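You operate a simulated robot arm through the tools that you are given. There is no shell and no other tool.

You run a simulated robot arm. Do the job below in one go: nothing can be reset, and whatever is moved stays where it is left.

Task
Drop both cream rolls over the post and slide both clamp jaws shut.
Fine: the black cases stay where they are.
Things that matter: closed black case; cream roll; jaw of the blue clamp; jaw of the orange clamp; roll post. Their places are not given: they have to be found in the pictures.

It is judged by the outcome, as a careful person would: the job done as asked, and still so three seconds after it is handed in. It fails if anything else is knocked over, pushed out of place, dropped, spilled or broken.

Robot
A 7-joint arm with a two-finger parallel gripper, fixed in place. Base frame: the origin is on the floor under the middle of its stand, x ahead of it, y to its left, z up; the work surface is at about z = 0.75. Lengths are in m, angles in rad, forces in N, time in s.
With the tool pointing down near the work surface it reaches from about 0.1 to 0.66 m from the base axis. Its first joint turns from -1.152 to 1.152 rad. Payload 1.57 kg.
The TCP is the grasp point between the finger pads, 0.03 m short of the fingertips. In the tool frame z runs along the fingers and y along their closing line. Largest opening 0.08 m; finger width 0.017, thickness 0.012; the body of the gripper, 0.04 by 0.082 m, starts 0.08 m behind the TCP.
Orientation is that of the tool frame in the base frame, as [roll, pitch, yaw] about the fixed x, y, z axes, in that order (R = Rz(yaw) Ry(pitch) Rx(roll)). With the fingers straight down and closing along the base's y, the tool's x points along the base's -x, its y along +y and its z along -z.

Tools
- The arm moves only by the tool servo_tool. Its argument "targets" is one flat list of numbers, 7 for each row, row after row: the shift along the tool's x, y, z in units of 150 mm (1.0 is 150 mm), then the turn, a rotation vector about the tool's x, y, z in units of 120 degrees (1.0 is 120 degrees), then the opening, from 0 (shut) to 1 (fully open). In form: [tx, ty, tz, ax, ay, az, fingers, tx, ty, tz, ax, ay, az, fingers, ...]. A call has 1 to 20 rows; each row is the pose to reach, as a shift and turn from the pose commanded when the call began, along the tool's axes at that moment. A call with a number of a shift or a turn outside -1 to 1 is refused whole. Each row takes 0.2 s and may step no farther than 0.05 m and 0.15 rad from the row before; otherwise, or with a gripper value out of range, the whole call is refused. Where a pose cannot be reached the arm comes as near as it can. A force on the tool above 40 N (or 10 N above the force at the start of the call, whichever is more), or a blocked arm, ends the call early, and 0.2 s more pass. Each finger travels about 0.072 m/s and halts on what it meets, pressing with about 33 N; the grip force reading is that of the motor and also rises with nothing between the fingers. The clock runs only during rows and for 0.2 s after the last one: add rows that repeat a pose to give the fingers time. It gives the time, the measured TCP pose, the force on the tool (base axes), the opening and the grip force at its end, in the units of the frame above (readings bear some noise), with the torque about the TCP (base axes, N m) and any sound that the robot's microphone picked up.
- Cameras (640 x 400 px; columns grow to the right, rows downward): "scene" is fixed at [0.0534, 0.437, 1.4039]; the picture's right is [-0.69, -0.73, 0.00], its down [-0.54, 0.51, -0.67] and it looks along [0.49, -0.46, -0.74] (base axes); focal length 246 px, centre (320, 200). "wrist" rides on the gripper at [0.072, -0.007, -0.122] in the tool frame; the picture's right is [0.09, 1.00, 0.00], its down [-0.84, 0.08, -0.54] and it looks along [-0.54, 0.05, 0.84] (tool axes); focal length 238 px, centre (320, 200).
- camera(camera): a new picture of that camera. The clock stands still meanwhile.
- probe_pixels(camera, pixels): for up to 12 pixels [column, row] of the newest picture of that camera ("zoom" is the newest enlarged one), the place [x, y, z] in the base frame of the surface seen there, good to about 0.003 m, but the place of the scene camera against the robot may be out by one fixed shift of up to 0.012 m in any direction. The clock stands still meanwhile.
- close_up(camera, box): a new picture of the part [left, top, right, bottom] of that camera's present view, enlarged. The clock stands still meanwhile.
- close_job(): hands the job in; it is judged then, once.

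Leave the gripper open and the arm clear of the work at the hand-in unless told otherwise.

The tools are called by a JSON object that holds its "fn" and its "kwargs". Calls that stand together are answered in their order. servo_tool: Moves the arm, as the interface text tells. Its arguments: {"type":"object","properties":{"targets":{"type":"array","items":{"type":"number"}}},"required":["targets"]} The other tools are called the same way: camera (camera) takes a picture; probe_pixels (camera, pixels) gives the place of the surface under pixels of a picture; close_up (camera, box) takes an enlarged picture of a part of a camera's view; close_job () hands the job in.

At the start:

```text
time_s: 0.0
tool_pos: [0.3809, -0.0566, 1.1227]
ee_rot: [-3.141, -0.001, -3.141]
ft_force: [-0.4, -0.3, 0.0]
wrist_torque: [0.0, 0.04, -0.02]
opening: 0.08
finger_force: 0.0
```

scene: 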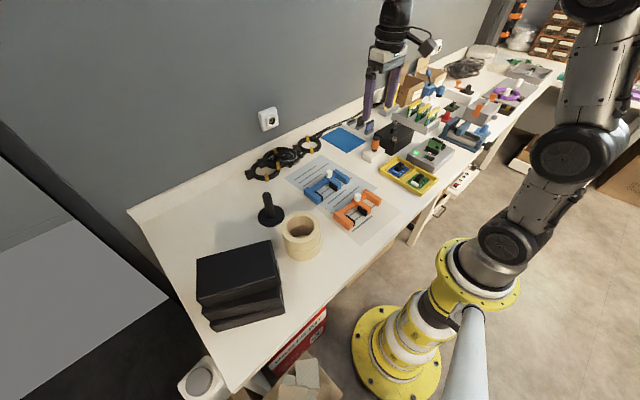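
wrist: 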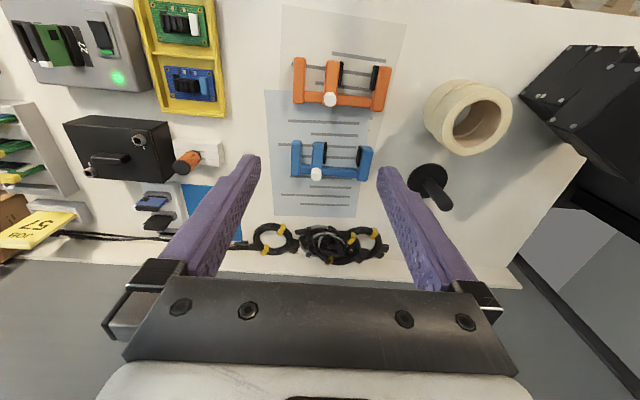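

I see one stack of two cream rolls (about scene pixel 300,237), a black post at (268,212), blue and orange clamps near (327,187) and (357,210), and black cases at (240,285). I'll take enlarged pictures to see the details.

{"fn": "close_up", "kwargs": {"camera": "scene", "box": [180, 150, 420, 300]}}

{"fn": "close_up", "kwargs": {"camera": "wrist", "box": [240, 20, 560, 220]}}

```text
2.67 times, centred on (300, 225) of scene
```

zoom: 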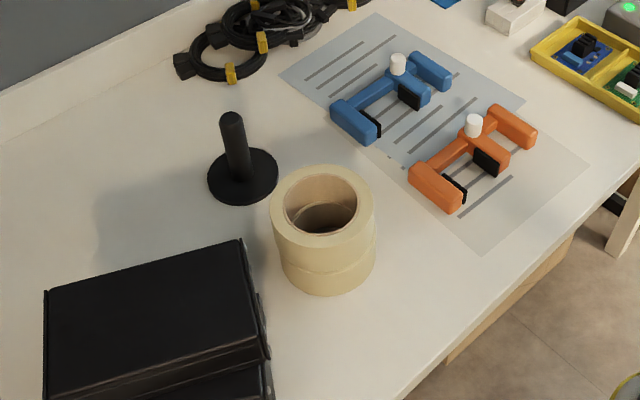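

```text
2.00 times, centred on (400, 120) of wrist
```

zoom: 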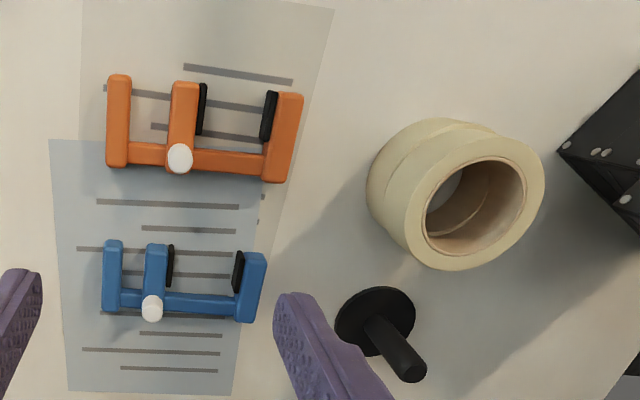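

The zoom shows two rolls stacked just beside the post; each clamp has a middle jaw with a white knob and an end jaw with a black pad facing it. I'll probe places in the wrist zoom: clamp faces, rolls, post.

{"fn": "probe_pixels", "kwargs": {"camera": "zoom", "pixels": [[117, 80], [117, 160], [184, 90], [180, 158], [290, 100], [272, 175], [113, 245], [155, 250], [152, 308], [255, 260], [245, 315], [235, 302]]}}

{"fn": "probe_pixels", "kwargs": {"camera": "wrist", "pixels": [[440, 205], [425, 170], [413, 180], [482, 92], [460, 148], [505, 120], [456, 110], [427, 110], [440, 88], [480, 125], [550, 95], [400, 140]]}}

```text
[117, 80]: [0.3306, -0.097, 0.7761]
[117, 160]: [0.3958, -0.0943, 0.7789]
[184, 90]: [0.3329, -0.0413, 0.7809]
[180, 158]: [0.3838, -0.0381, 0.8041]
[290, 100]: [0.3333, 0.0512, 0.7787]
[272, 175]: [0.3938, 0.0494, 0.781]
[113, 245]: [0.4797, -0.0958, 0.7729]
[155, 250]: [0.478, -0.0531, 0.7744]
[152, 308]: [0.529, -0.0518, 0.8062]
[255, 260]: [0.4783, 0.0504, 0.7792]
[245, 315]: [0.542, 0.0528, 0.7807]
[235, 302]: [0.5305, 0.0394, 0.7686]
```

```text
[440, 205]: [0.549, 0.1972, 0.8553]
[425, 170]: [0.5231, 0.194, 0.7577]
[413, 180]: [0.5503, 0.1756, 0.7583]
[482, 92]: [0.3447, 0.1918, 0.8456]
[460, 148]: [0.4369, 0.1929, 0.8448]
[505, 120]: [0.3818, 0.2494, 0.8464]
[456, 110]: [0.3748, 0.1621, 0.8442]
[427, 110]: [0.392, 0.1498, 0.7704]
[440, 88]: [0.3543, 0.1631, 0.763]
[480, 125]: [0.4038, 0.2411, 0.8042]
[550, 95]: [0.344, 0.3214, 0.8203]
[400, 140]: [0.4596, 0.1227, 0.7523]
```

Readings: the clamps' middle jaws are at y≈-0.04 to -0.05 and the fixed pads at y≈+0.05. The two-roll stack is around (0.393, 0.20) with its top at z≈0.845, and the post is at (0.54, 0.195) with its top at z≈0.856. I'll move back and lower, above the clamps, for a sharper look.

{"fn": "servo_tool", "kwargs": {"targets": [0.13, 0.04, 0.16, 0, 0, 0, 1, 0.27, 0.07, 0.32, 0, 0, 0, 1, 0.4, 0.11, 0.48, 0, 0, 0, 1, 0.53, 0.15, 0.64, 0, 0, 0, 1, 0.667, 0.18, 0.8, 0, 0, 0, 1, 0.667, 0.18, 0.8, 0, 0, 0, 1]}}

{"fn": "camera", "kwargs": {"camera": "wrist"}}

```text
time_s: 1.4
tool_pos: [0.2811, -0.0297, 1.0032]
ee_rot: [3.141, 0.0, 3.142]
ft_force: [0.6, 0.1, 0.4]
wrist_torque: [0.0, -0.01, 0.0]
opening: 0.0799
finger_force: 0.0
```

```text
taken
```

wrist: 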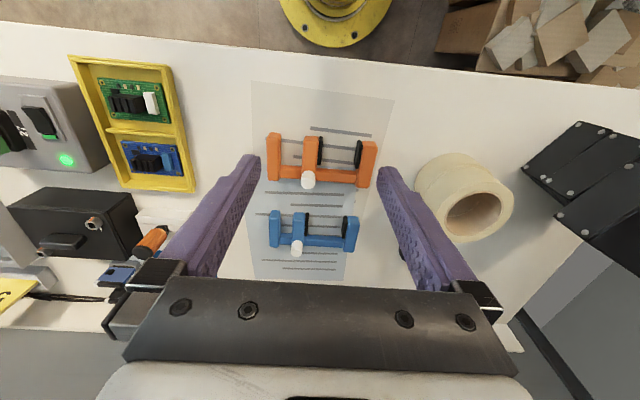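

Both clamps are now in view at about (320,165) and (315,230). I'll enlarge them.

{"fn": "close_up", "kwargs": {"camera": "wrist", "box": [250, 120, 394, 210]}}

```text
4.44 times, centred on (322, 165) of wrist
```

zoom: 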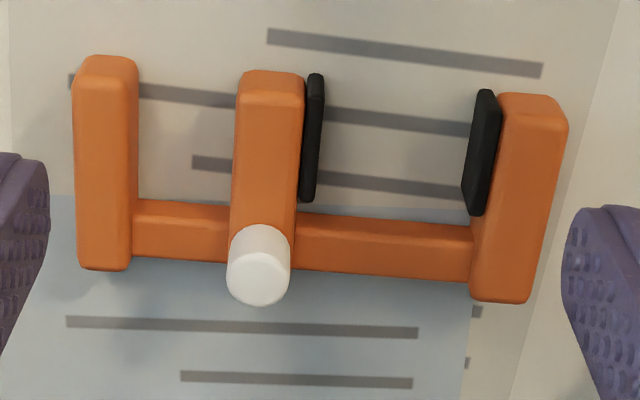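

{"fn": "probe_pixels", "kwargs": {"camera": "zoom", "pixels": [[80, 70], [134, 70], [104, 250], [242, 85], [300, 85], [265, 200], [258, 285], [316, 80], [486, 95], [505, 105], [560, 115], [515, 285]]}}

{"fn": "close_up", "kwargs": {"camera": "wrist", "box": [250, 190, 394, 280]}}

```text
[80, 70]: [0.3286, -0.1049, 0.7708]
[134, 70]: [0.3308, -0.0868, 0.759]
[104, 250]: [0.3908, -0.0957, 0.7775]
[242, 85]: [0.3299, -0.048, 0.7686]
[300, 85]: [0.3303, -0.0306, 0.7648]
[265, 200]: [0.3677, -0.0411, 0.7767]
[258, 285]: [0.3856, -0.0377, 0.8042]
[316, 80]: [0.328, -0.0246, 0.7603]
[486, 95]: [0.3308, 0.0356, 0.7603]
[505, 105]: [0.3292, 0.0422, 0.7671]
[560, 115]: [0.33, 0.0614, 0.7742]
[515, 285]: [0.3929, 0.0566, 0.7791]
```

```text
4.44 times, centred on (322, 235) of wrist
```

zoom: 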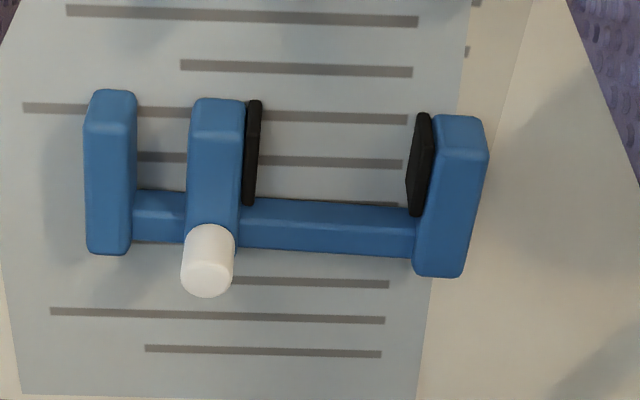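

{"fn": "probe_pixels", "kwargs": {"camera": "zoom", "pixels": [[90, 110], [132, 110], [110, 235], [194, 115], [240, 115], [212, 200], [207, 283], [256, 108], [424, 120], [438, 130], [484, 140], [440, 265]]}}

{"fn": "close_up", "kwargs": {"camera": "wrist", "box": [390, 130, 550, 230]}}

```text
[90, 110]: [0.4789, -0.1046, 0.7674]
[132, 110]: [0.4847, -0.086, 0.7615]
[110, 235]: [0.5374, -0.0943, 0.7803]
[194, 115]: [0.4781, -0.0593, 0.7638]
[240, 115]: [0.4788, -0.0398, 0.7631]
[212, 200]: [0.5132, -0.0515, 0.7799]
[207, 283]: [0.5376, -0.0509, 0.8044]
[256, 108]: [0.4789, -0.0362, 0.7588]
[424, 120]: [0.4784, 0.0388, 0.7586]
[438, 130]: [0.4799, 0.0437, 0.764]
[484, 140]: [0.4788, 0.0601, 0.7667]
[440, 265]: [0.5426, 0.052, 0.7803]
```

```text
4.00 times, centred on (470, 180) of wrist
```

zoom: 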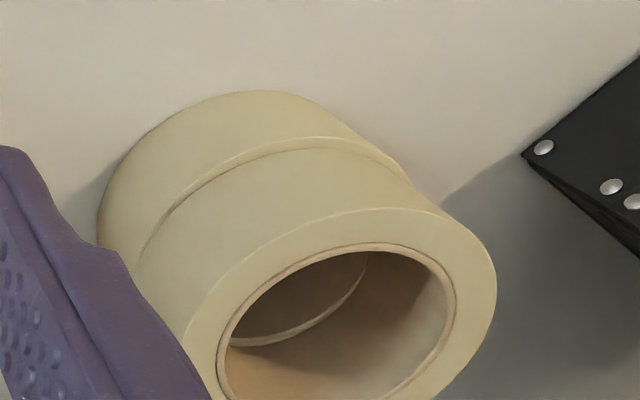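

Blue clamp: moving jaw at y -0.060…-0.040, knob about (0.532,-0.051). Orange clamp: moving jaw at y -0.049…-0.031, knob about (0.384,-0.038), travel about 0.058 m. Jaw tops are at z≈0.78 and knob tops at 0.804. I'll shut the fingers and go above the -y side of the orange knob.

{"fn": "servo_tool", "kwargs": {"targets": [-0.17, -0.07, 0.17, 0, 0, 0, 0.5, -0.34, -0.14, 0.34, 0, 0, 0, 0, -0.51, -0.21, 0.51, 0, 0, 0, 0, -0.687, -0.28, 0.687, 0, 0, 0, 0, -0.687, -0.28, 0.687, 0, 0, 0, 0, -0.687, -0.28, 0.687, 0, 0, 0, 0]}}

{"fn": "camera", "kwargs": {"camera": "wrist"}}

```text
time_s: 2.8
tool_pos: [0.3849, -0.072, 0.8988]
ee_rot: [-3.141, -0.001, 3.14]
ft_force: [1.0, -0.3, -0.4]
wrist_torque: [0.02, 0.0, -0.01]
opening: 0.0
finger_force: 21.3
```

```text
taken
```

wrist: 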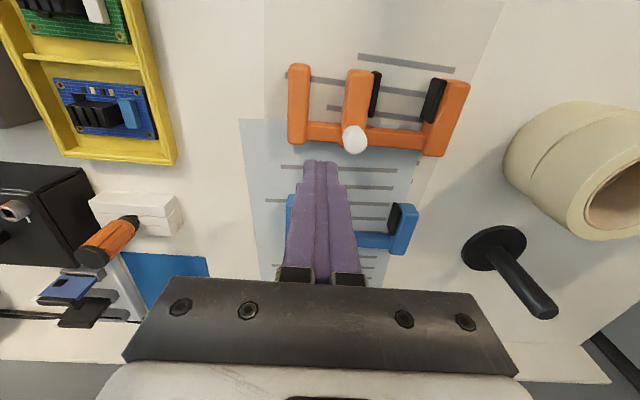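

The fingers are shut, tips at (320,160), and the orange knob is at (355,138). I'll probe the knob and its jaw again from here.

{"fn": "probe_pixels", "kwargs": {"camera": "wrist", "pixels": [[355, 140], [344, 140], [366, 140], [355, 129], [355, 152], [320, 165], [312, 165], [329, 165], [358, 80]]}}

```text
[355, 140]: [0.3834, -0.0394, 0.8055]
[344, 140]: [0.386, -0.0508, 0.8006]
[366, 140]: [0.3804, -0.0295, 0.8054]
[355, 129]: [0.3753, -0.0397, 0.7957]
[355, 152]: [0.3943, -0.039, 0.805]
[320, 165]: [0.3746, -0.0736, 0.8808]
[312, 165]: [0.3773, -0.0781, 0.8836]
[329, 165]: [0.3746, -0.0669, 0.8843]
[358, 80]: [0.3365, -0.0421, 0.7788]
```

The knob centre is about (0.385,-0.040), radius about 0.01. I'll lower the tips to z≈0.786 (above the jaw tops) and make a short test push of a few mm in +y.

{"fn": "servo_tool", "kwargs": {"targets": [0, 0, 0.2, 0, 0, 0, 0, 0, 0, 0.4, 0, 0, 0, 0, 0, 0, 0.547, 0, 0, 0, 0, 0, 0.04, 0.547, 0, 0, 0, 0, 0, 0.08, 0.547, 0, 0, 0, 0, 0, 0.1, 0.547, 0, 0, 0, 0, 0, 0.12, 0.547, 0, 0, 0, 0]}}

{"fn": "camera", "kwargs": {"camera": "wrist"}}

{"fn": "close_up", "kwargs": {"camera": "scene", "box": [280, 150, 420, 238]}}

```text
time_s: 4.4
tool_pos: [0.3848, -0.0552, 0.8161]
ee_rot: [-3.141, -0.001, -3.141]
ft_force: [0.2, -0.5, -0.4]
wrist_torque: [-0.02, 0.0, -0.02]
opening: 0.0
finger_force: 21.1
```

```text
taken
```

wrist: 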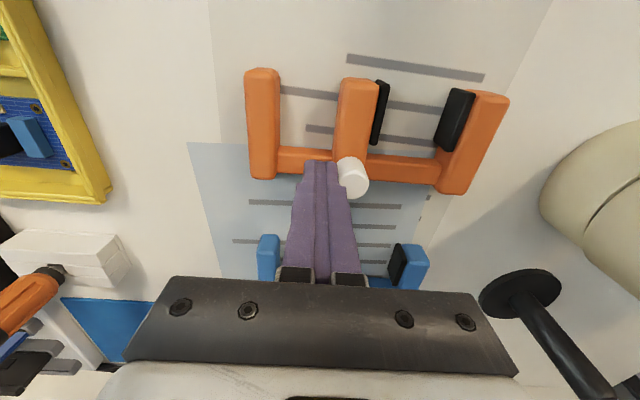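

```text
4.55 times, centred on (350, 194) of scene
```

zoom: 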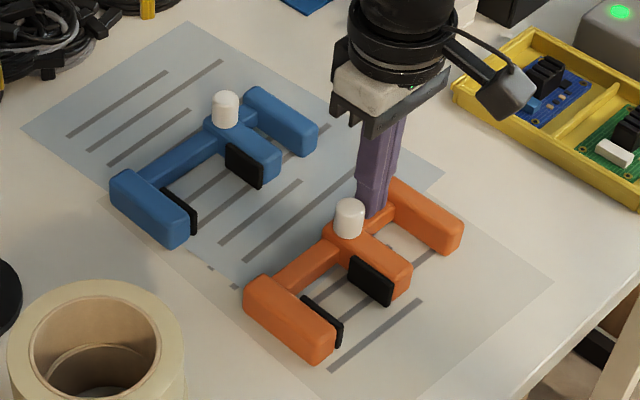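

The fingers look to be touching the knob, with a force of only about 0.5 N. I'll probe the jaw edges to see whether anything moved.

{"fn": "probe_pixels", "kwargs": {"camera": "wrist", "pixels": [[262, 75], [247, 120], [278, 120], [358, 85], [337, 130], [376, 100], [353, 175], [490, 97], [452, 189], [505, 100]]}}

```text
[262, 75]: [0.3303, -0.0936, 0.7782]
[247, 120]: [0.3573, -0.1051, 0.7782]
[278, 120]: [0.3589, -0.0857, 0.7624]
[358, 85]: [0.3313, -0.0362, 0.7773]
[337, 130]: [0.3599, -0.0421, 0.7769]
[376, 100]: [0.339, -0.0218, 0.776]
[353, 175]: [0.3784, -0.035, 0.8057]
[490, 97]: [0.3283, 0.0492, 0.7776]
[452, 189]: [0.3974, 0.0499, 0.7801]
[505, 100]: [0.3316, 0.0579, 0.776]
```

The orange jaw moved about 4–5 mm and the frame (stop at y=-0.105, end jaw at 0.05) stayed put. I'll go on pushing to about 1 cm short of shut.

{"fn": "servo_tool", "kwargs": {"targets": [0, 0.04, 0, 0, 0, 0, 0, 0, 0.08, 0, 0, 0, 0, 0, 0, 0.12, 0, 0, 0, 0, 0, 0, 0.16, 0, 0, 0, 0, 0, 0, 0.2, 0, 0, 0, 0, 0, 0, 0.24, 0, 0, 0, 0, 0, 0, 0.28, 0, 0, 0, 0, 0, 0, 0.28, 0, 0, 0, 0, 0]}}

{"fn": "camera", "kwargs": {"camera": "wrist"}}

{"fn": "close_up", "kwargs": {"camera": "wrist", "box": [200, 50, 456, 210]}}

```text
time_s: 6.2
tool_pos: [0.3836, -0.0115, 0.8192]
ee_rot: [3.141, 0.0, 3.139]
ft_force: [-0.2, 0.2, -1.4]
wrist_torque: [0.03, 0.02, 0.06]
opening: 0.0
finger_force: 21.8
```

```text
taken
```

wrist: 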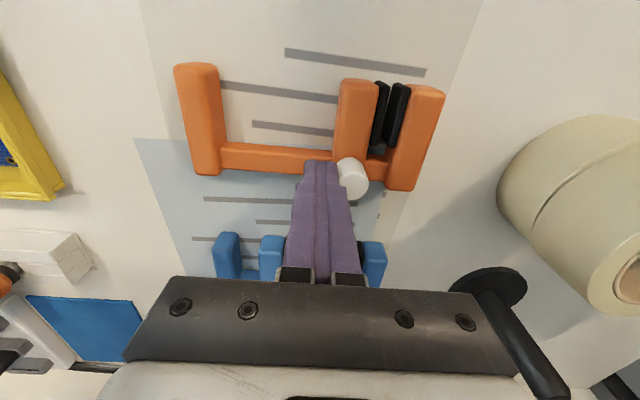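

```text
2.50 times, centred on (328, 130) of wrist
```

zoom: 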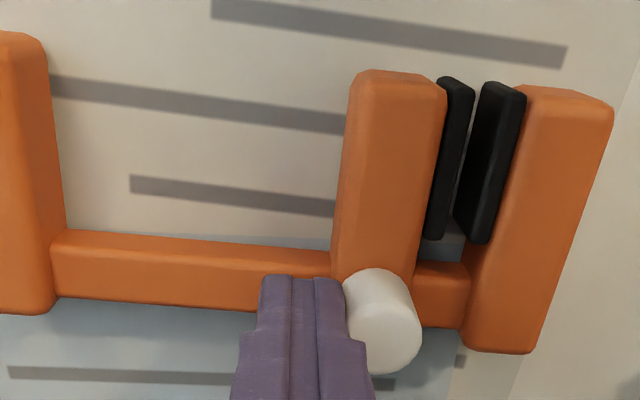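

The orange jaw has a gap of about 8–9 mm left, and the frame is steady. I'll push on in small steps and watch the force.

{"fn": "servo_tool", "kwargs": {"targets": [0, 0.013, 0, 0, 0, 0, 0, 0, 0.026, 0, 0, 0, 0, 0, 0, 0.04, 0, 0, 0, 0, 0, 0, 0.046, 0, 0, 0, 0, 0, 0, 0.046, 0, 0, 0, 0, 0]}}

{"fn": "close_up", "kwargs": {"camera": "wrist", "box": [200, 50, 456, 210]}}

```text
time_s: 7.4
tool_pos: [0.3829, -0.0049, 0.8167]
ee_rot: [3.14, 0.001, -3.141]
ft_force: [-0.3, 1.0, -0.8]
wrist_torque: [0.02, 0.0, 0.01]
opening: 0.0
finger_force: 21.5
```

```text
2.50 times, centred on (328, 130) of wrist
```

zoom: 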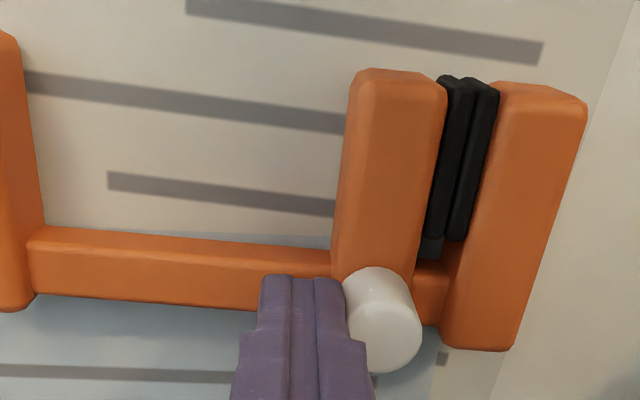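

The pads look nearly touching and the force is about 1 N. I'll push another 2 mm gently.

{"fn": "servo_tool", "kwargs": {"targets": [0, 0.005, 0, 0, 0, 0, 0, 0, 0.01, 0, 0, 0, 0, 0, 0, 0.0135, 0, 0, 0, 0, 0, 0, 0.0135, 0, 0, 0, 0, 0]}}

{"fn": "close_up", "kwargs": {"camera": "wrist", "box": [300, 60, 428, 140]}}

```text
time_s: 8.4
tool_pos: [0.3835, -0.0027, 0.8161]
ee_rot: [-3.142, 0.0, -3.141]
ft_force: [-0.3, -1.3, 0.7]
wrist_torque: [0.0, 0.03, 0.02]
opening: 0.0001
finger_force: 21.9
```

```text
5.00 times, centred on (364, 100) of wrist
```

zoom: 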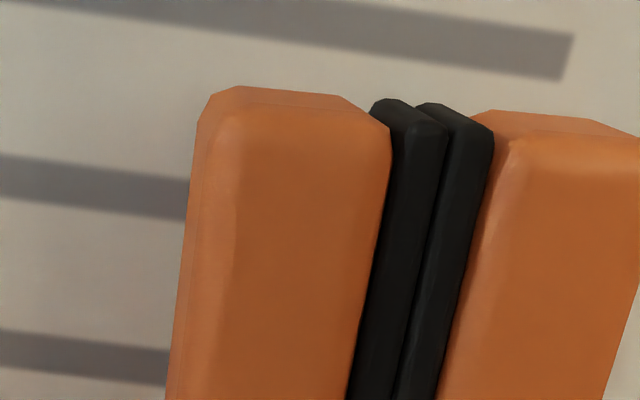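

The force is still within noise (about 1 N). I'll push 2 mm more and look for a clear rise in force.

{"fn": "servo_tool", "kwargs": {"targets": [0, 0.005, 0, 0, 0, 0, 0, 0, 0.01, 0, 0, 0, 0, 0, 0, 0.0135, 0, 0, 0, 0, 0, 0, 0.0135, 0, 0, 0, 0, 0]}}

{"fn": "close_up", "kwargs": {"camera": "wrist", "box": [300, 60, 428, 140]}}

{"fn": "camera", "kwargs": {"camera": "wrist"}}

```text
time_s: 9.4
tool_pos: [0.3844, -0.0008, 0.8181]
ee_rot: [-3.141, -0.003, 3.141]
ft_force: [-0.2, -1.5, 1.2]
wrist_torque: [-0.05, 0.01, 0.01]
opening: 0.0
finger_force: 21.6
```

```text
5.00 times, centred on (364, 100) of wrist
```

zoom: 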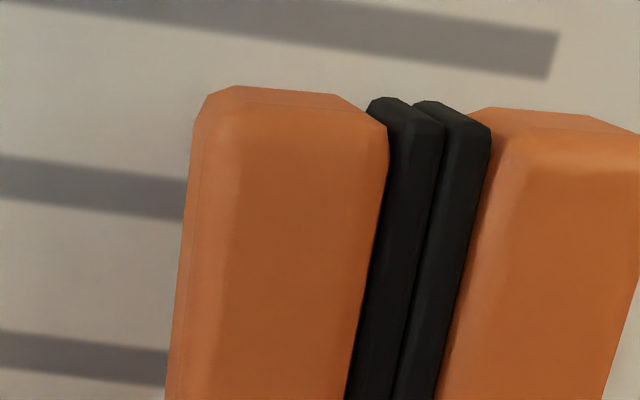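

```text
taken
```

wrist: 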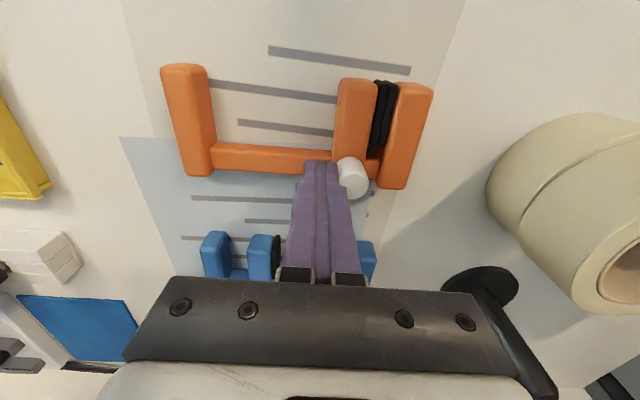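

Relative to the paper lines, the whole clamp may have crept by about a millimetre in the last push. I'll check the frame's position with probes.

{"fn": "probe_pixels", "kwargs": {"camera": "wrist", "pixels": [[184, 72], [165, 110], [209, 110], [355, 88], [337, 130], [415, 92], [431, 100], [393, 180], [401, 110], [375, 110]]}}

{"fn": "close_up", "kwargs": {"camera": "scene", "box": [280, 150, 420, 238]}}

```text
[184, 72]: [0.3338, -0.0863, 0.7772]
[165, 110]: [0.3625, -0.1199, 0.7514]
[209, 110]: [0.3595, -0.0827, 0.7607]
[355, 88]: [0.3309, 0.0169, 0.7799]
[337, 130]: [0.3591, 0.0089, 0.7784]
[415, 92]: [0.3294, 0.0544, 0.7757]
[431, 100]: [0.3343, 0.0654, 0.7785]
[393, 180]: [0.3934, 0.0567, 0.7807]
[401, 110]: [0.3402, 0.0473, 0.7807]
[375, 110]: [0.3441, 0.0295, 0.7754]
```

```text
4.55 times, centred on (350, 194) of scene
```

zoom: 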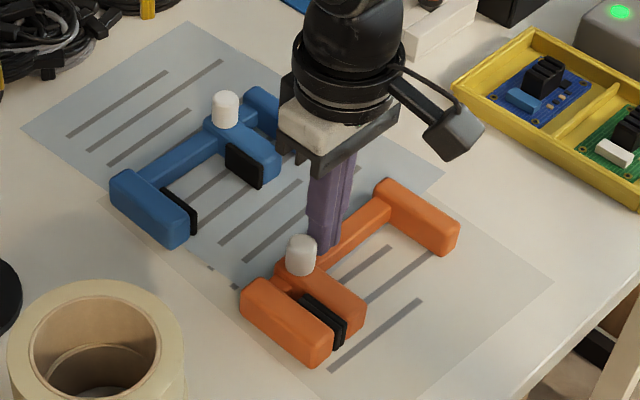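

The pads are together; once shut, the orange frame crept about 2–3 mm, so I stop there. Next I'll back off, rise, and go above the blue knob's -y side at about (0.532,-0.083).

{"fn": "servo_tool", "kwargs": {"targets": [0, -0.1, 0, 0, 0, 0, 0, 0, -0.1, -0.28, 0, 0, 0, 0, 0, -0.1, -0.56, 0, 0, 0, 0, -0.24, -0.21, -0.56, 0, 0, 0, 0, -0.48, -0.32, -0.56, 0, 0, 0, 0, -0.73, -0.44, -0.56, 0, 0, 0, 0, -0.987, -0.548, -0.56, 0, 0, 0, 0, -0.987, -0.548, -0.56, 0, 0, 0, 0]}}

{"fn": "camera", "kwargs": {"camera": "wrist"}}

{"fn": "close_up", "kwargs": {"camera": "scene", "box": [280, 150, 420, 238]}}

```text
time_s: 11.2
tool_pos: [0.5321, -0.0849, 0.9022]
ee_rot: [-3.141, 0.001, 3.14]
ft_force: [0.3, 0.3, -0.3]
wrist_torque: [0.03, 0.0, 0.04]
opening: 0.0
finger_force: 21.7
```

```text
taken
```

wrist: 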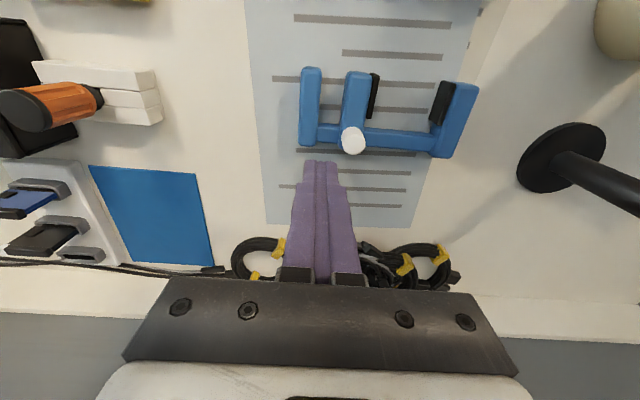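

```text
4.55 times, centred on (350, 194) of scene
```

zoom: 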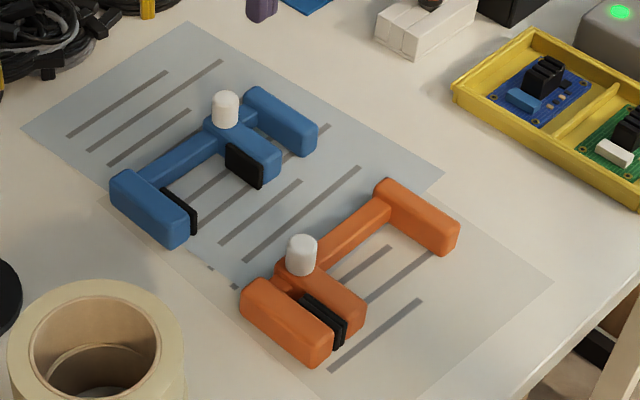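

Orange stays shut. Now I'll probe the blue knob at (352,140) and the blue jaws for the push.

{"fn": "probe_pixels", "kwargs": {"camera": "wrist", "pixels": [[352, 141], [342, 143], [363, 143], [352, 130], [352, 152], [311, 75], [302, 100], [357, 80], [375, 85], [443, 95], [463, 90], [445, 152]]}}

```text
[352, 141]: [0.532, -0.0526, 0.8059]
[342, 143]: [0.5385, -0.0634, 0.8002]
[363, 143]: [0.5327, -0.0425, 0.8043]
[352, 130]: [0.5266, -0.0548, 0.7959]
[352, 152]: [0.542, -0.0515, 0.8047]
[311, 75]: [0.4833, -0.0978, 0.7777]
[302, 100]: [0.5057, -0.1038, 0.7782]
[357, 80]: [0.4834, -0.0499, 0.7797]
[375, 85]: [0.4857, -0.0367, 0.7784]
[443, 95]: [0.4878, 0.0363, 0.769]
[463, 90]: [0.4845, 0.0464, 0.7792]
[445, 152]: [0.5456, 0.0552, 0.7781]
```

Blue knob centre (0.533,-0.0525). I'll lower to tip z≈0.786 and push +y to about 6 mm short of shut (TCP y≈-0.010).

{"fn": "servo_tool", "kwargs": {"targets": [0, 0, 0.2, 0, 0, 0, 0, 0, 0, 0.4, 0, 0, 0, 0, 0, 0, 0.565, 0, 0, 0, 0, 0, 0, 0.565, 0, 0, 0, 0, 0, 0.04, 0.565, 0, 0, 0, 0, 0, 0.08, 0.565, 0, 0, 0, 0, 0, 0.12, 0.565, 0, 0, 0, 0, 0, 0.16, 0.565, 0, 0, 0, 0, 0, 0.2, 0.565, 0, 0, 0, 0, 0, 0.24, 0.565, 0, 0, 0, 0, 0, 0.28, 0.565, 0, 0, 0, 0, 0, 0.32, 0.565, 0, 0, 0, 0, 0, 0.36, 0.565, 0, 0, 0, 0, 0, 0.4, 0.565, 0, 0, 0, 0, 0, 0.44, 0.565, 0, 0, 0, 0, 0, 0.48, 0.565, 0, 0, 0, 0, 0, 0.487, 0.565, 0, 0, 0, 0]}}

{"fn": "camera", "kwargs": {"camera": "wrist"}}

{"fn": "close_up", "kwargs": {"camera": "scene", "box": [280, 150, 420, 238]}}

```text
time_s: 14.8
tool_pos: [0.5311, -0.0101, 0.8179]
ee_rot: [3.141, 0.0, 3.141]
ft_force: [0.0, -0.5, -0.1]
wrist_torque: [-0.02, 0.01, 0.0]
opening: 0.0
finger_force: 21.4
```

```text
taken
```

wrist: 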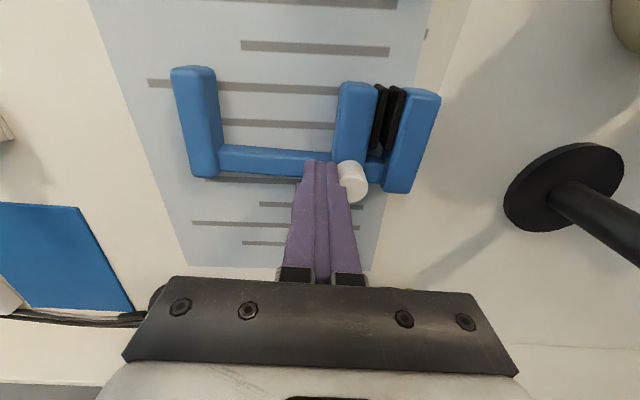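

```text
4.55 times, centred on (350, 194) of scene
```

zoom: 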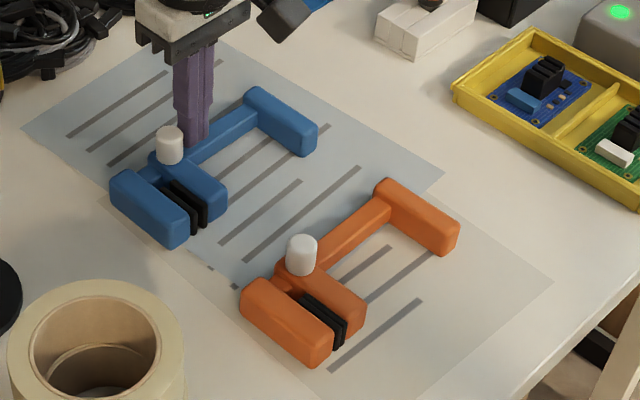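

Blue has a gap of about 5–6 mm and the frame hasn't moved. I'll push 4 mm more.

{"fn": "servo_tool", "kwargs": {"targets": [0, 0.007, 0, 0, 0, 0, 0, 0, 0.014, 0, 0, 0, 0, 0, 0, 0.021, 0, 0, 0, 0, 0, 0, 0.028, 0, 0, 0, 0, 0, 0, 0.028, 0, 0, 0, 0, 0]}}

{"fn": "close_up", "kwargs": {"camera": "wrist", "box": [300, 60, 460, 160]}}

{"fn": "close_up", "kwargs": {"camera": "scene", "box": [290, 160, 370, 210]}}

```text
time_s: 16.0
tool_pos: [0.5326, -0.0056, 0.8176]
ee_rot: [3.141, 0.0, -3.14]
ft_force: [-0.2, -0.2, -1.1]
wrist_torque: [0.04, 0.0, 0.02]
opening: 0.0002
finger_force: 21.1
```

```text
4.00 times, centred on (380, 110) of wrist
```

zoom: 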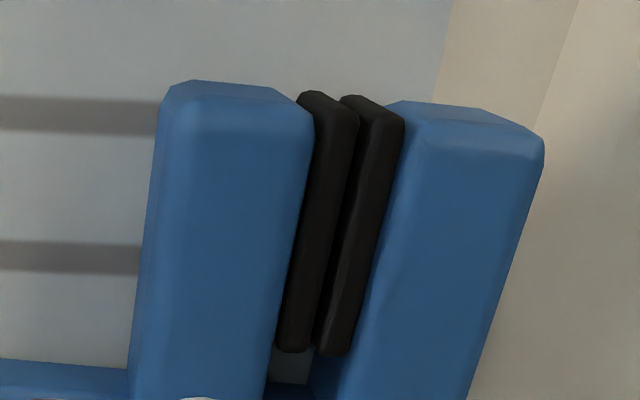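

```text
8.00 times, centred on (330, 185) of scene
```

zoom: 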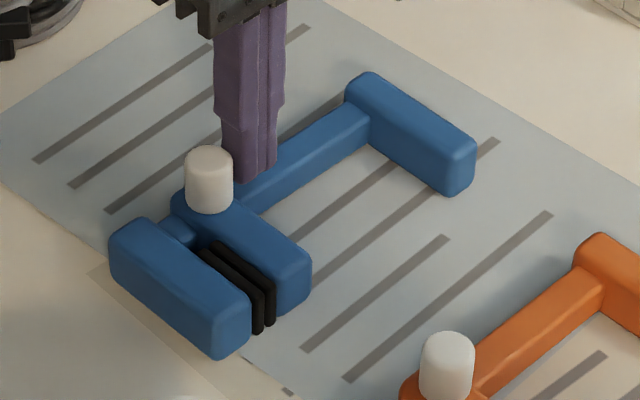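

A gap of about 1 mm may remain. I'll push another 1.5 mm.

{"fn": "servo_tool", "kwargs": {"targets": [0, 0.005, 0, 0, 0, 0, 0, 0, 0.01, 0, 0, 0, 0, 0, 0, 0.01, 0, 0, 0, 0, 0]}}

{"fn": "close_up", "kwargs": {"camera": "wrist", "box": [300, 60, 460, 160]}}

{"fn": "close_up", "kwargs": {"camera": "scene", "box": [290, 160, 370, 210]}}

```text
time_s: 16.8
tool_pos: [0.5317, -0.0052, 0.8169]
ee_rot: [-3.142, -0.002, 3.141]
ft_force: [1.2, -0.2, 0.0]
wrist_torque: [0.02, -0.01, -0.02]
opening: 0.0
finger_force: 21.0
```

```text
4.00 times, centred on (380, 110) of wrist
```

zoom: 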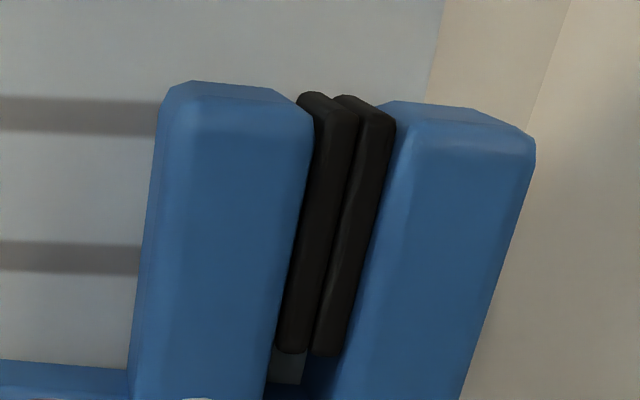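

```text
8.00 times, centred on (330, 185) of scene
```

zoom: 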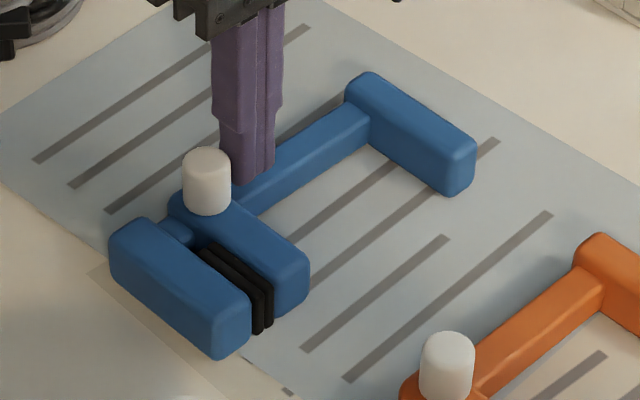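

The frame is still unmoved and the jaw closed further. I'll push 1 mm more.

{"fn": "servo_tool", "kwargs": {"targets": [0, 0.004, 0, 0, 0, 0, 0, 0, 0.008, 0, 0, 0, 0, 0, 0, 0.008, 0, 0, 0, 0, 0]}}

{"fn": "close_up", "kwargs": {"camera": "wrist", "box": [300, 60, 460, 160]}}

{"fn": "close_up", "kwargs": {"camera": "scene", "box": [290, 160, 370, 210]}}

```text
time_s: 17.6
tool_pos: [0.5324, -0.0042, 0.8178]
ee_rot: [-3.142, 0.0, -3.141]
ft_force: [-0.1, -1.6, 0.1]
wrist_torque: [-0.05, 0.02, -0.02]
opening: 0.0
finger_force: 21.5
```

```text
4.00 times, centred on (380, 110) of wrist
```

zoom: 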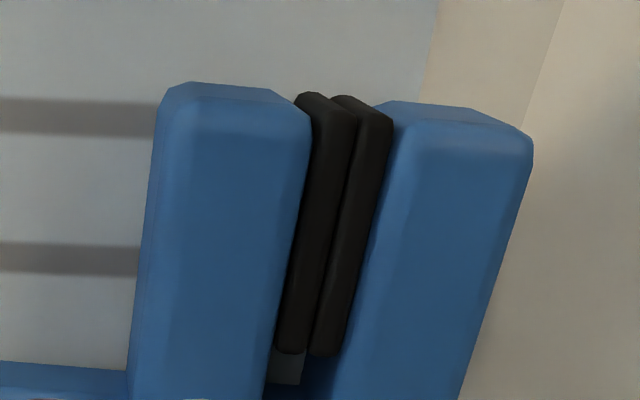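

```text
8.00 times, centred on (330, 185) of scene
```

zoom: 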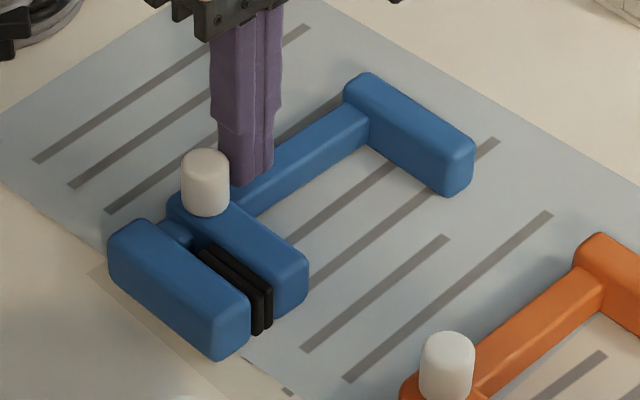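

The pads touch now: the frame just started to creep, under 0.5 mm, with force -1.6 N. Blue is shut. I'll back off, rise, and open while moving toward the rolls.

{"fn": "servo_tool", "kwargs": {"targets": [0, -0.08, 0, 0, 0, 0, 0, 0, -0.08, -0.3, 0, 0, 0, 0, 0, -0.08, -0.6, 0, 0, 0, 0, 0, -0.08, -0.9, 0, 0, 0, 0, 0.2, 0.04, -0.95, 0, 0, 0, 1, 0.4, 0.18, -1, 0, 0, 0, 1, 0.6, 0.32, -1, 0, 0, 0, 1, 0.8, 0.46, -1, 0, 0, 0, 1, 1, 0.6, -1, 0, 0, 0, 1]}}

{"fn": "servo_tool", "kwargs": {"targets": [0.15, 0.15, -0.06, 0, 0, 0, 1, 0.3, 0.3, -0.12, 0, 0, 0, 1, 0.45, 0.45, -0.18, 0, 0, 0, 1, 0.6, 0.6, -0.24, 0, 0, 0, 1, 0.68, 0.76, -0.24, 0, 0, 0, 1, 0.68, 0.76, -0.24, 0, 0, 0, 1]}}

{"fn": "camera", "kwargs": {"camera": "wrist"}}

{"fn": "camera", "kwargs": {"camera": "scene"}}

```text
time_s: 19.6
tool_pos: [0.3805, 0.0877, 0.966]
ee_rot: [-3.141, 0.0, 3.141]
ft_force: [0.7, -0.2, 0.3]
wrist_torque: [-0.02, 0.04, 0.0]
opening: 0.0802
finger_force: 0.1
```

```text
time_s: 21.0
tool_pos: [0.2797, 0.201, 1.0012]
ee_rot: [-3.141, 0.001, 3.139]
ft_force: [0.2, 0.8, -0.2]
wrist_torque: [0.03, -0.01, -0.02]
opening: 0.0801
finger_force: 0.1
```

```text
taken
```

wrist: 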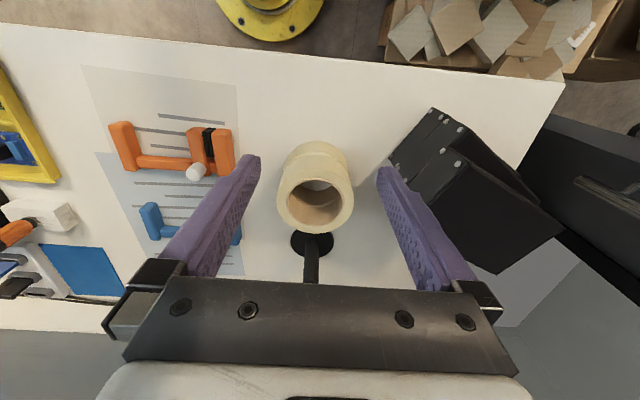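

```text
taken
```

scene: 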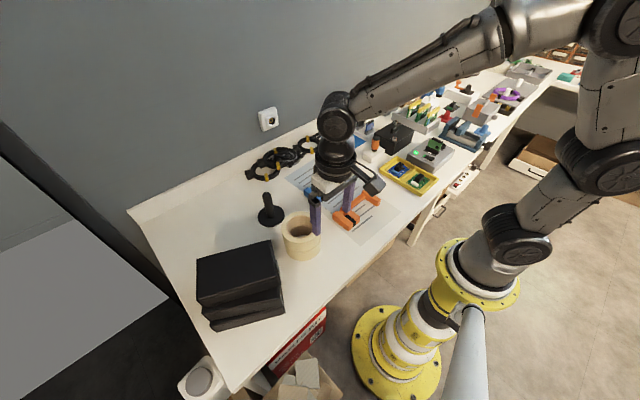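

Both clamps look shut. The rolls are at (315,190) in the wrist picture, with the post behind them at (312,245). I'll enlarge.

{"fn": "close_up", "kwargs": {"camera": "wrist", "box": [240, 130, 400, 230]}}

{"fn": "probe_pixels", "kwargs": {"camera": "wrist", "pixels": [[295, 243], [330, 243], [312, 255], [312, 275], [437, 112], [390, 162], [440, 155], [560, 225], [498, 270], [455, 165]]}}

```text
4.00 times, centred on (320, 180) of wrist
```

zoom: 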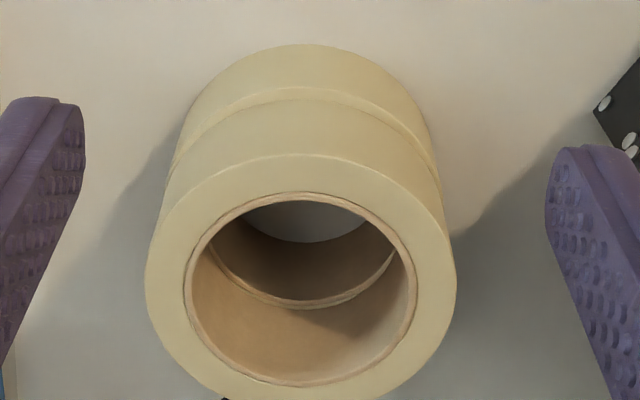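

```text
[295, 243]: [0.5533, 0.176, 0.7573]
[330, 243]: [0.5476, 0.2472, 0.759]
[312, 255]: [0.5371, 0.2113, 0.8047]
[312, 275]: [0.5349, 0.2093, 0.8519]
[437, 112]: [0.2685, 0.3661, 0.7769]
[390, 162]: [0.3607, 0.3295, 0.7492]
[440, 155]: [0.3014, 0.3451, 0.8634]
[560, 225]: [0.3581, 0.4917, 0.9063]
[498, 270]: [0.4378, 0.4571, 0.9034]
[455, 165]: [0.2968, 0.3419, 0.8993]
```

{"fn": "probe_pixels", "kwargs": {"camera": "zoom", "pixels": [[150, 285], [452, 285], [300, 158], [225, 394], [180, 285], [421, 285], [300, 188], [300, 388], [195, 170], [410, 170], [200, 370], [415, 365]]}}

{"fn": "close_up", "kwargs": {"camera": "wrist", "box": [272, 200, 368, 260]}}

```text
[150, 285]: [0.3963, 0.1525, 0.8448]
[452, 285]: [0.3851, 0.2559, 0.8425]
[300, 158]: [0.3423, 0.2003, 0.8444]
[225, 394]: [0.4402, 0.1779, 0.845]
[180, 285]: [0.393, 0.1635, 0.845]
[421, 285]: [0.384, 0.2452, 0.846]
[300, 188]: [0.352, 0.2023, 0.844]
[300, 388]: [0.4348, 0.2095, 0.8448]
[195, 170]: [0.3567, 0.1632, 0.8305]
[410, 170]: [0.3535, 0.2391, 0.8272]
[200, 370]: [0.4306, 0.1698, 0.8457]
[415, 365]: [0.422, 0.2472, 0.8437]
```

```text
6.67 times, centred on (320, 230) of wrist
```

zoom: 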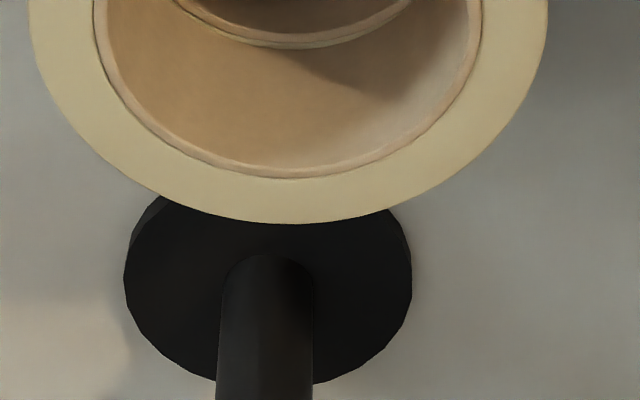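

Ring fit: hole radius ≈0.041, outer radius ≈0.052, centre ≈(0.393,0.204), top at z 0.845. The black cases reach z≈0.905 at y>0.33, so I'll work on the -y side of the rolls. First I'll move forward for a better measure of the post.

{"fn": "servo_tool", "kwargs": {"targets": [-0.23, 0, 0.03, 0, 0, 0, 1, -0.46, 0, 0.06, 0, 0, 0, 1, -0.7, 0, 0.1, 0, 0, 0, 1, -0.933, 0, 0.13, 0, 0, 0, 1, -0.933, 0, 0.13, 0, 0, 0, 1]}}

{"fn": "camera", "kwargs": {"camera": "wrist"}}

{"fn": "close_up", "kwargs": {"camera": "wrist", "box": [240, 130, 400, 230]}}

```text
time_s: 22.2
tool_pos: [0.4215, 0.2012, 0.9832]
ee_rot: [3.142, -0.001, 3.141]
ft_force: [-0.3, -0.9, -1.0]
wrist_torque: [0.02, -0.02, 0.0]
opening: 0.0801
finger_force: 0.1
```

```text
taken
```

wrist: 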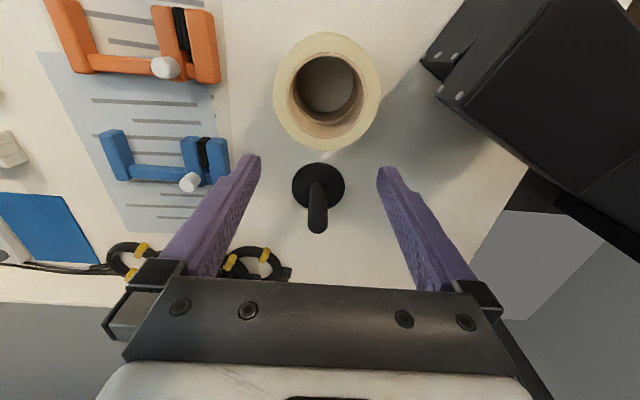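

```text
4.00 times, centred on (320, 180) of wrist
```

zoom: 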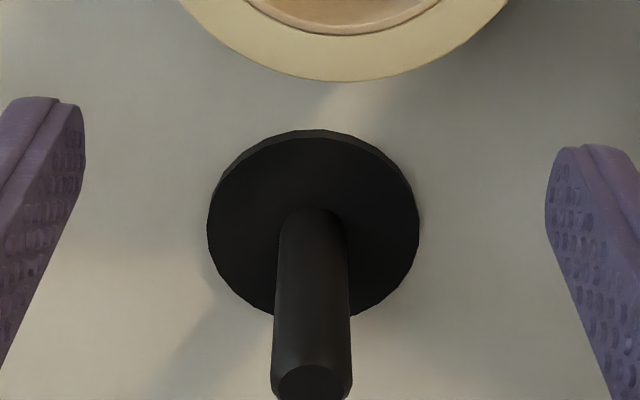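

{"fn": "probe_pixels", "kwargs": {"camera": "zoom", "pixels": [[213, 225], [412, 225], [313, 140], [245, 293], [385, 293], [312, 380], [312, 360], [312, 230], [285, 300], [345, 300], [330, 75], [260, 180]]}}

{"fn": "close_up", "kwargs": {"camera": "wrist", "box": [248, 20, 408, 120]}}

```text
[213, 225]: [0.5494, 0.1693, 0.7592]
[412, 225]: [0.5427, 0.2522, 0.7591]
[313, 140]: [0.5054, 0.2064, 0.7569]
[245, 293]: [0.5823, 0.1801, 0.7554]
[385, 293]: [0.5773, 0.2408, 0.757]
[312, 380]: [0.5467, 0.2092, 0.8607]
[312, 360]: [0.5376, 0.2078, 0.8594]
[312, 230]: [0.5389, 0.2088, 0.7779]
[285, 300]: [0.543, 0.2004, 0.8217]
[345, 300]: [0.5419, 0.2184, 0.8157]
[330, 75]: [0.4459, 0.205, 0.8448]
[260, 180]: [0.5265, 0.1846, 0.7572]
```

```text
4.00 times, centred on (328, 70) of wrist
```

zoom: 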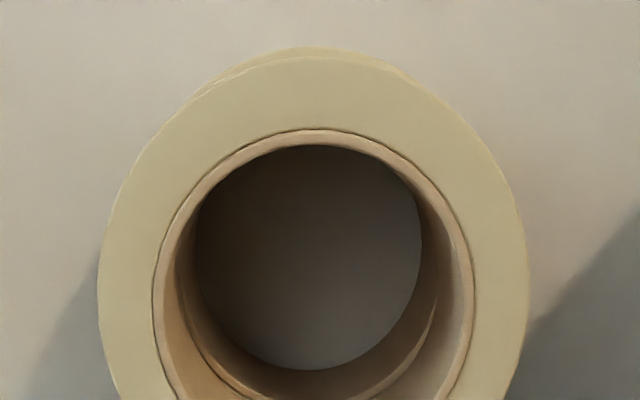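

{"fn": "probe_pixels", "kwargs": {"camera": "zoom", "pixels": [[101, 290], [524, 290], [152, 290], [478, 290], [165, 290], [464, 290], [310, 64], [310, 122], [310, 137], [125, 180], [130, 290], [500, 290]]}}

{"fn": "close_up", "kwargs": {"camera": "wrist", "box": [248, 70, 408, 170]}}

```text
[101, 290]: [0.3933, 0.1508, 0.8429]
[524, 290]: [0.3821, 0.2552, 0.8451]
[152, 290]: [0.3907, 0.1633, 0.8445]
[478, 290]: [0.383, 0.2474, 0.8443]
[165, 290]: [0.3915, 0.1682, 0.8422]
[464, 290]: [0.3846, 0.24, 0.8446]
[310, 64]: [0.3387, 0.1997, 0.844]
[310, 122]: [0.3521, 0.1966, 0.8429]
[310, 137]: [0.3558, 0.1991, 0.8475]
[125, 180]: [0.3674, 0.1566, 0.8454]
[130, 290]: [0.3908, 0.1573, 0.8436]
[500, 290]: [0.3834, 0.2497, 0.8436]
```

```text
4.00 times, centred on (328, 120) of wrist
```

zoom: 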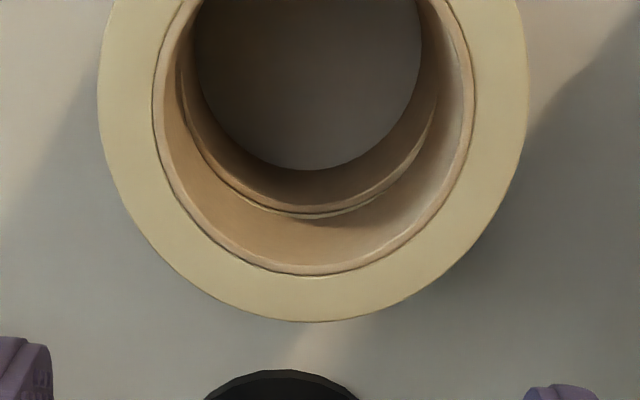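

Refined measures: roll centre ≈(0.3925,0.2035), outer radius ≈0.053, hole radius ≈0.0365 (wall ≈0.0165). Post centre ≈(0.547,0.2095), disc radius ≈0.0415 with top z≈0.7585, post top z≈0.860. I'll go above the -y wall of the top roll at (0.3925,0.159) with the fingers 0.05 apart, stopping just over the roll.

{"fn": "servo_tool", "kwargs": {"targets": [0.09, -0.14, 0.1, 0, 0, 0, 0.8, 0.183, -0.282, 0.3, 0, 0, 0, 0.625, 0.183, -0.282, 0.45, 0, 0, 0, 0.625, 0.183, -0.282, 0.6, 0, 0, 0, 0.625, 0.183, -0.282, 0.6, 0, 0, 0, 0.625]}}

{"fn": "camera", "kwargs": {"camera": "wrist"}}

{"fn": "close_up", "kwargs": {"camera": "scene", "box": [220, 160, 380, 260]}}

```text
time_s: 23.4
tool_pos: [0.3919, 0.159, 0.8933]
ee_rot: [3.14, -0.001, -3.141]
ft_force: [-0.1, 0.4, 0.3]
wrist_torque: [0.01, 0.0, 0.01]
opening: 0.0501
finger_force: 0.0
```

```text
taken
```

wrist: 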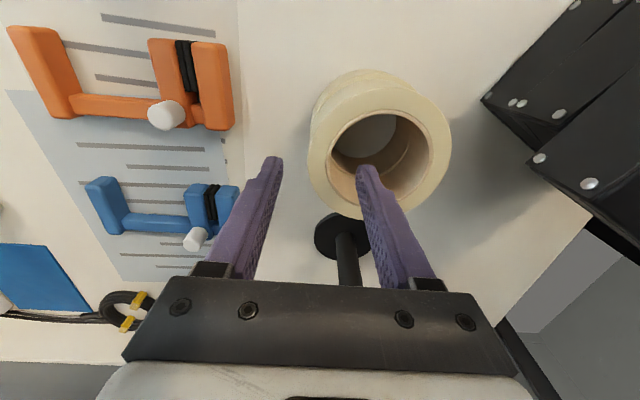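

```text
4.00 times, centred on (300, 210) of scene
```

zoom: 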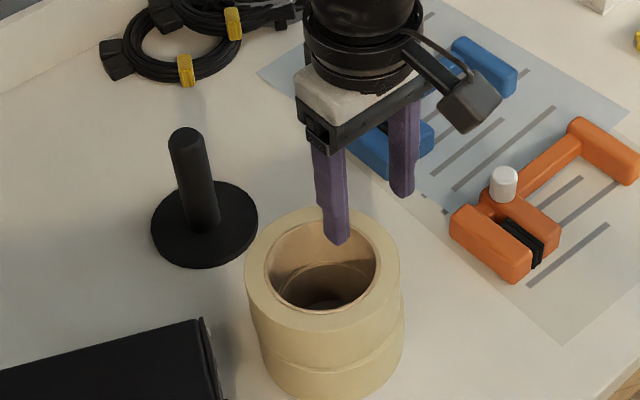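

The inner finger is over the hole and the outer finger is outside the wall. I'll descend 0.051 m to TCP z≈0.8425 and check the force before closing.

{"fn": "servo_tool", "kwargs": {"targets": [0, 0, 0.1, 0, 0, 0, 0.625, 0, 0, 0.2, 0, 0, 0, 0.625, 0, 0, 0.28, 0, 0, 0, 0.625, 0, 0, 0.339, 0, 0, 0, 0.625, 0, 0, 0.339, 0, 0, 0, 0.625]}}

{"fn": "camera", "kwargs": {"camera": "wrist"}}

{"fn": "close_up", "kwargs": {"camera": "scene", "box": [220, 160, 380, 260]}}

```text
time_s: 24.6
tool_pos: [0.3928, 0.1581, 0.8431]
ee_rot: [3.141, 0.0, 3.141]
ft_force: [-0.5, -0.6, -0.6]
wrist_torque: [-0.01, -0.02, -0.02]
opening: 0.0499
finger_force: 0.0
```

```text
taken
```

wrist: 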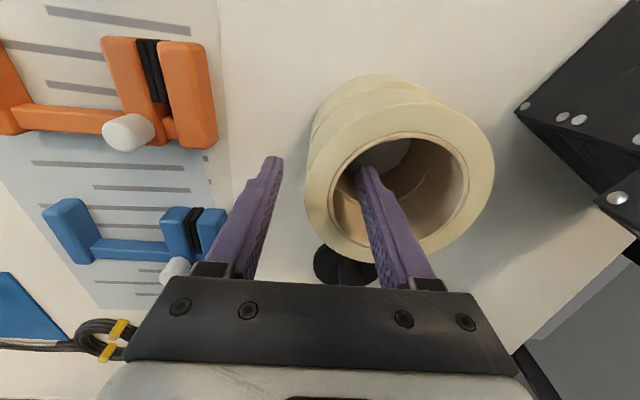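

```text
4.00 times, centred on (300, 210) of scene
```

zoom: 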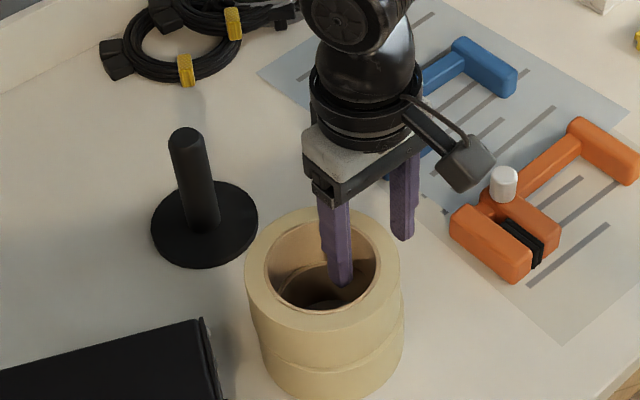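

No contact so far, and the inner finger is in the hole. Now I'll close on the wall.

{"fn": "servo_tool", "kwargs": {"targets": [0, 0, 0, 0, 0, 0, 0.45, 0, 0, 0, 0, 0, 0, 0.3, 0, 0, 0, 0, 0, 0, 0.2, 0, 0, 0, 0, 0, 0, 0, 0, 0, 0, 0, 0, 0, 0, 0, 0, 0, 0, 0, 0, 0]}}

{"fn": "camera", "kwargs": {"camera": "wrist"}}

```text
time_s: 26.0
tool_pos: [0.3927, 0.1586, 0.8441]
ee_rot: [-3.141, 0.0, 3.139]
ft_force: [-0.3, 0.5, 0.8]
wrist_torque: [0.02, -0.02, 0.06]
opening: 0.016
finger_force: 32.2
```

```text
taken
```

wrist: 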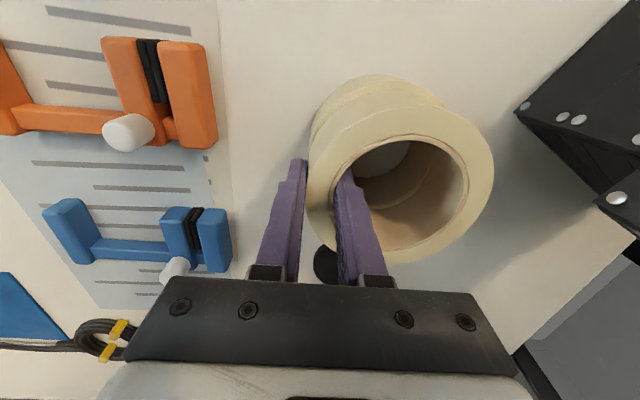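

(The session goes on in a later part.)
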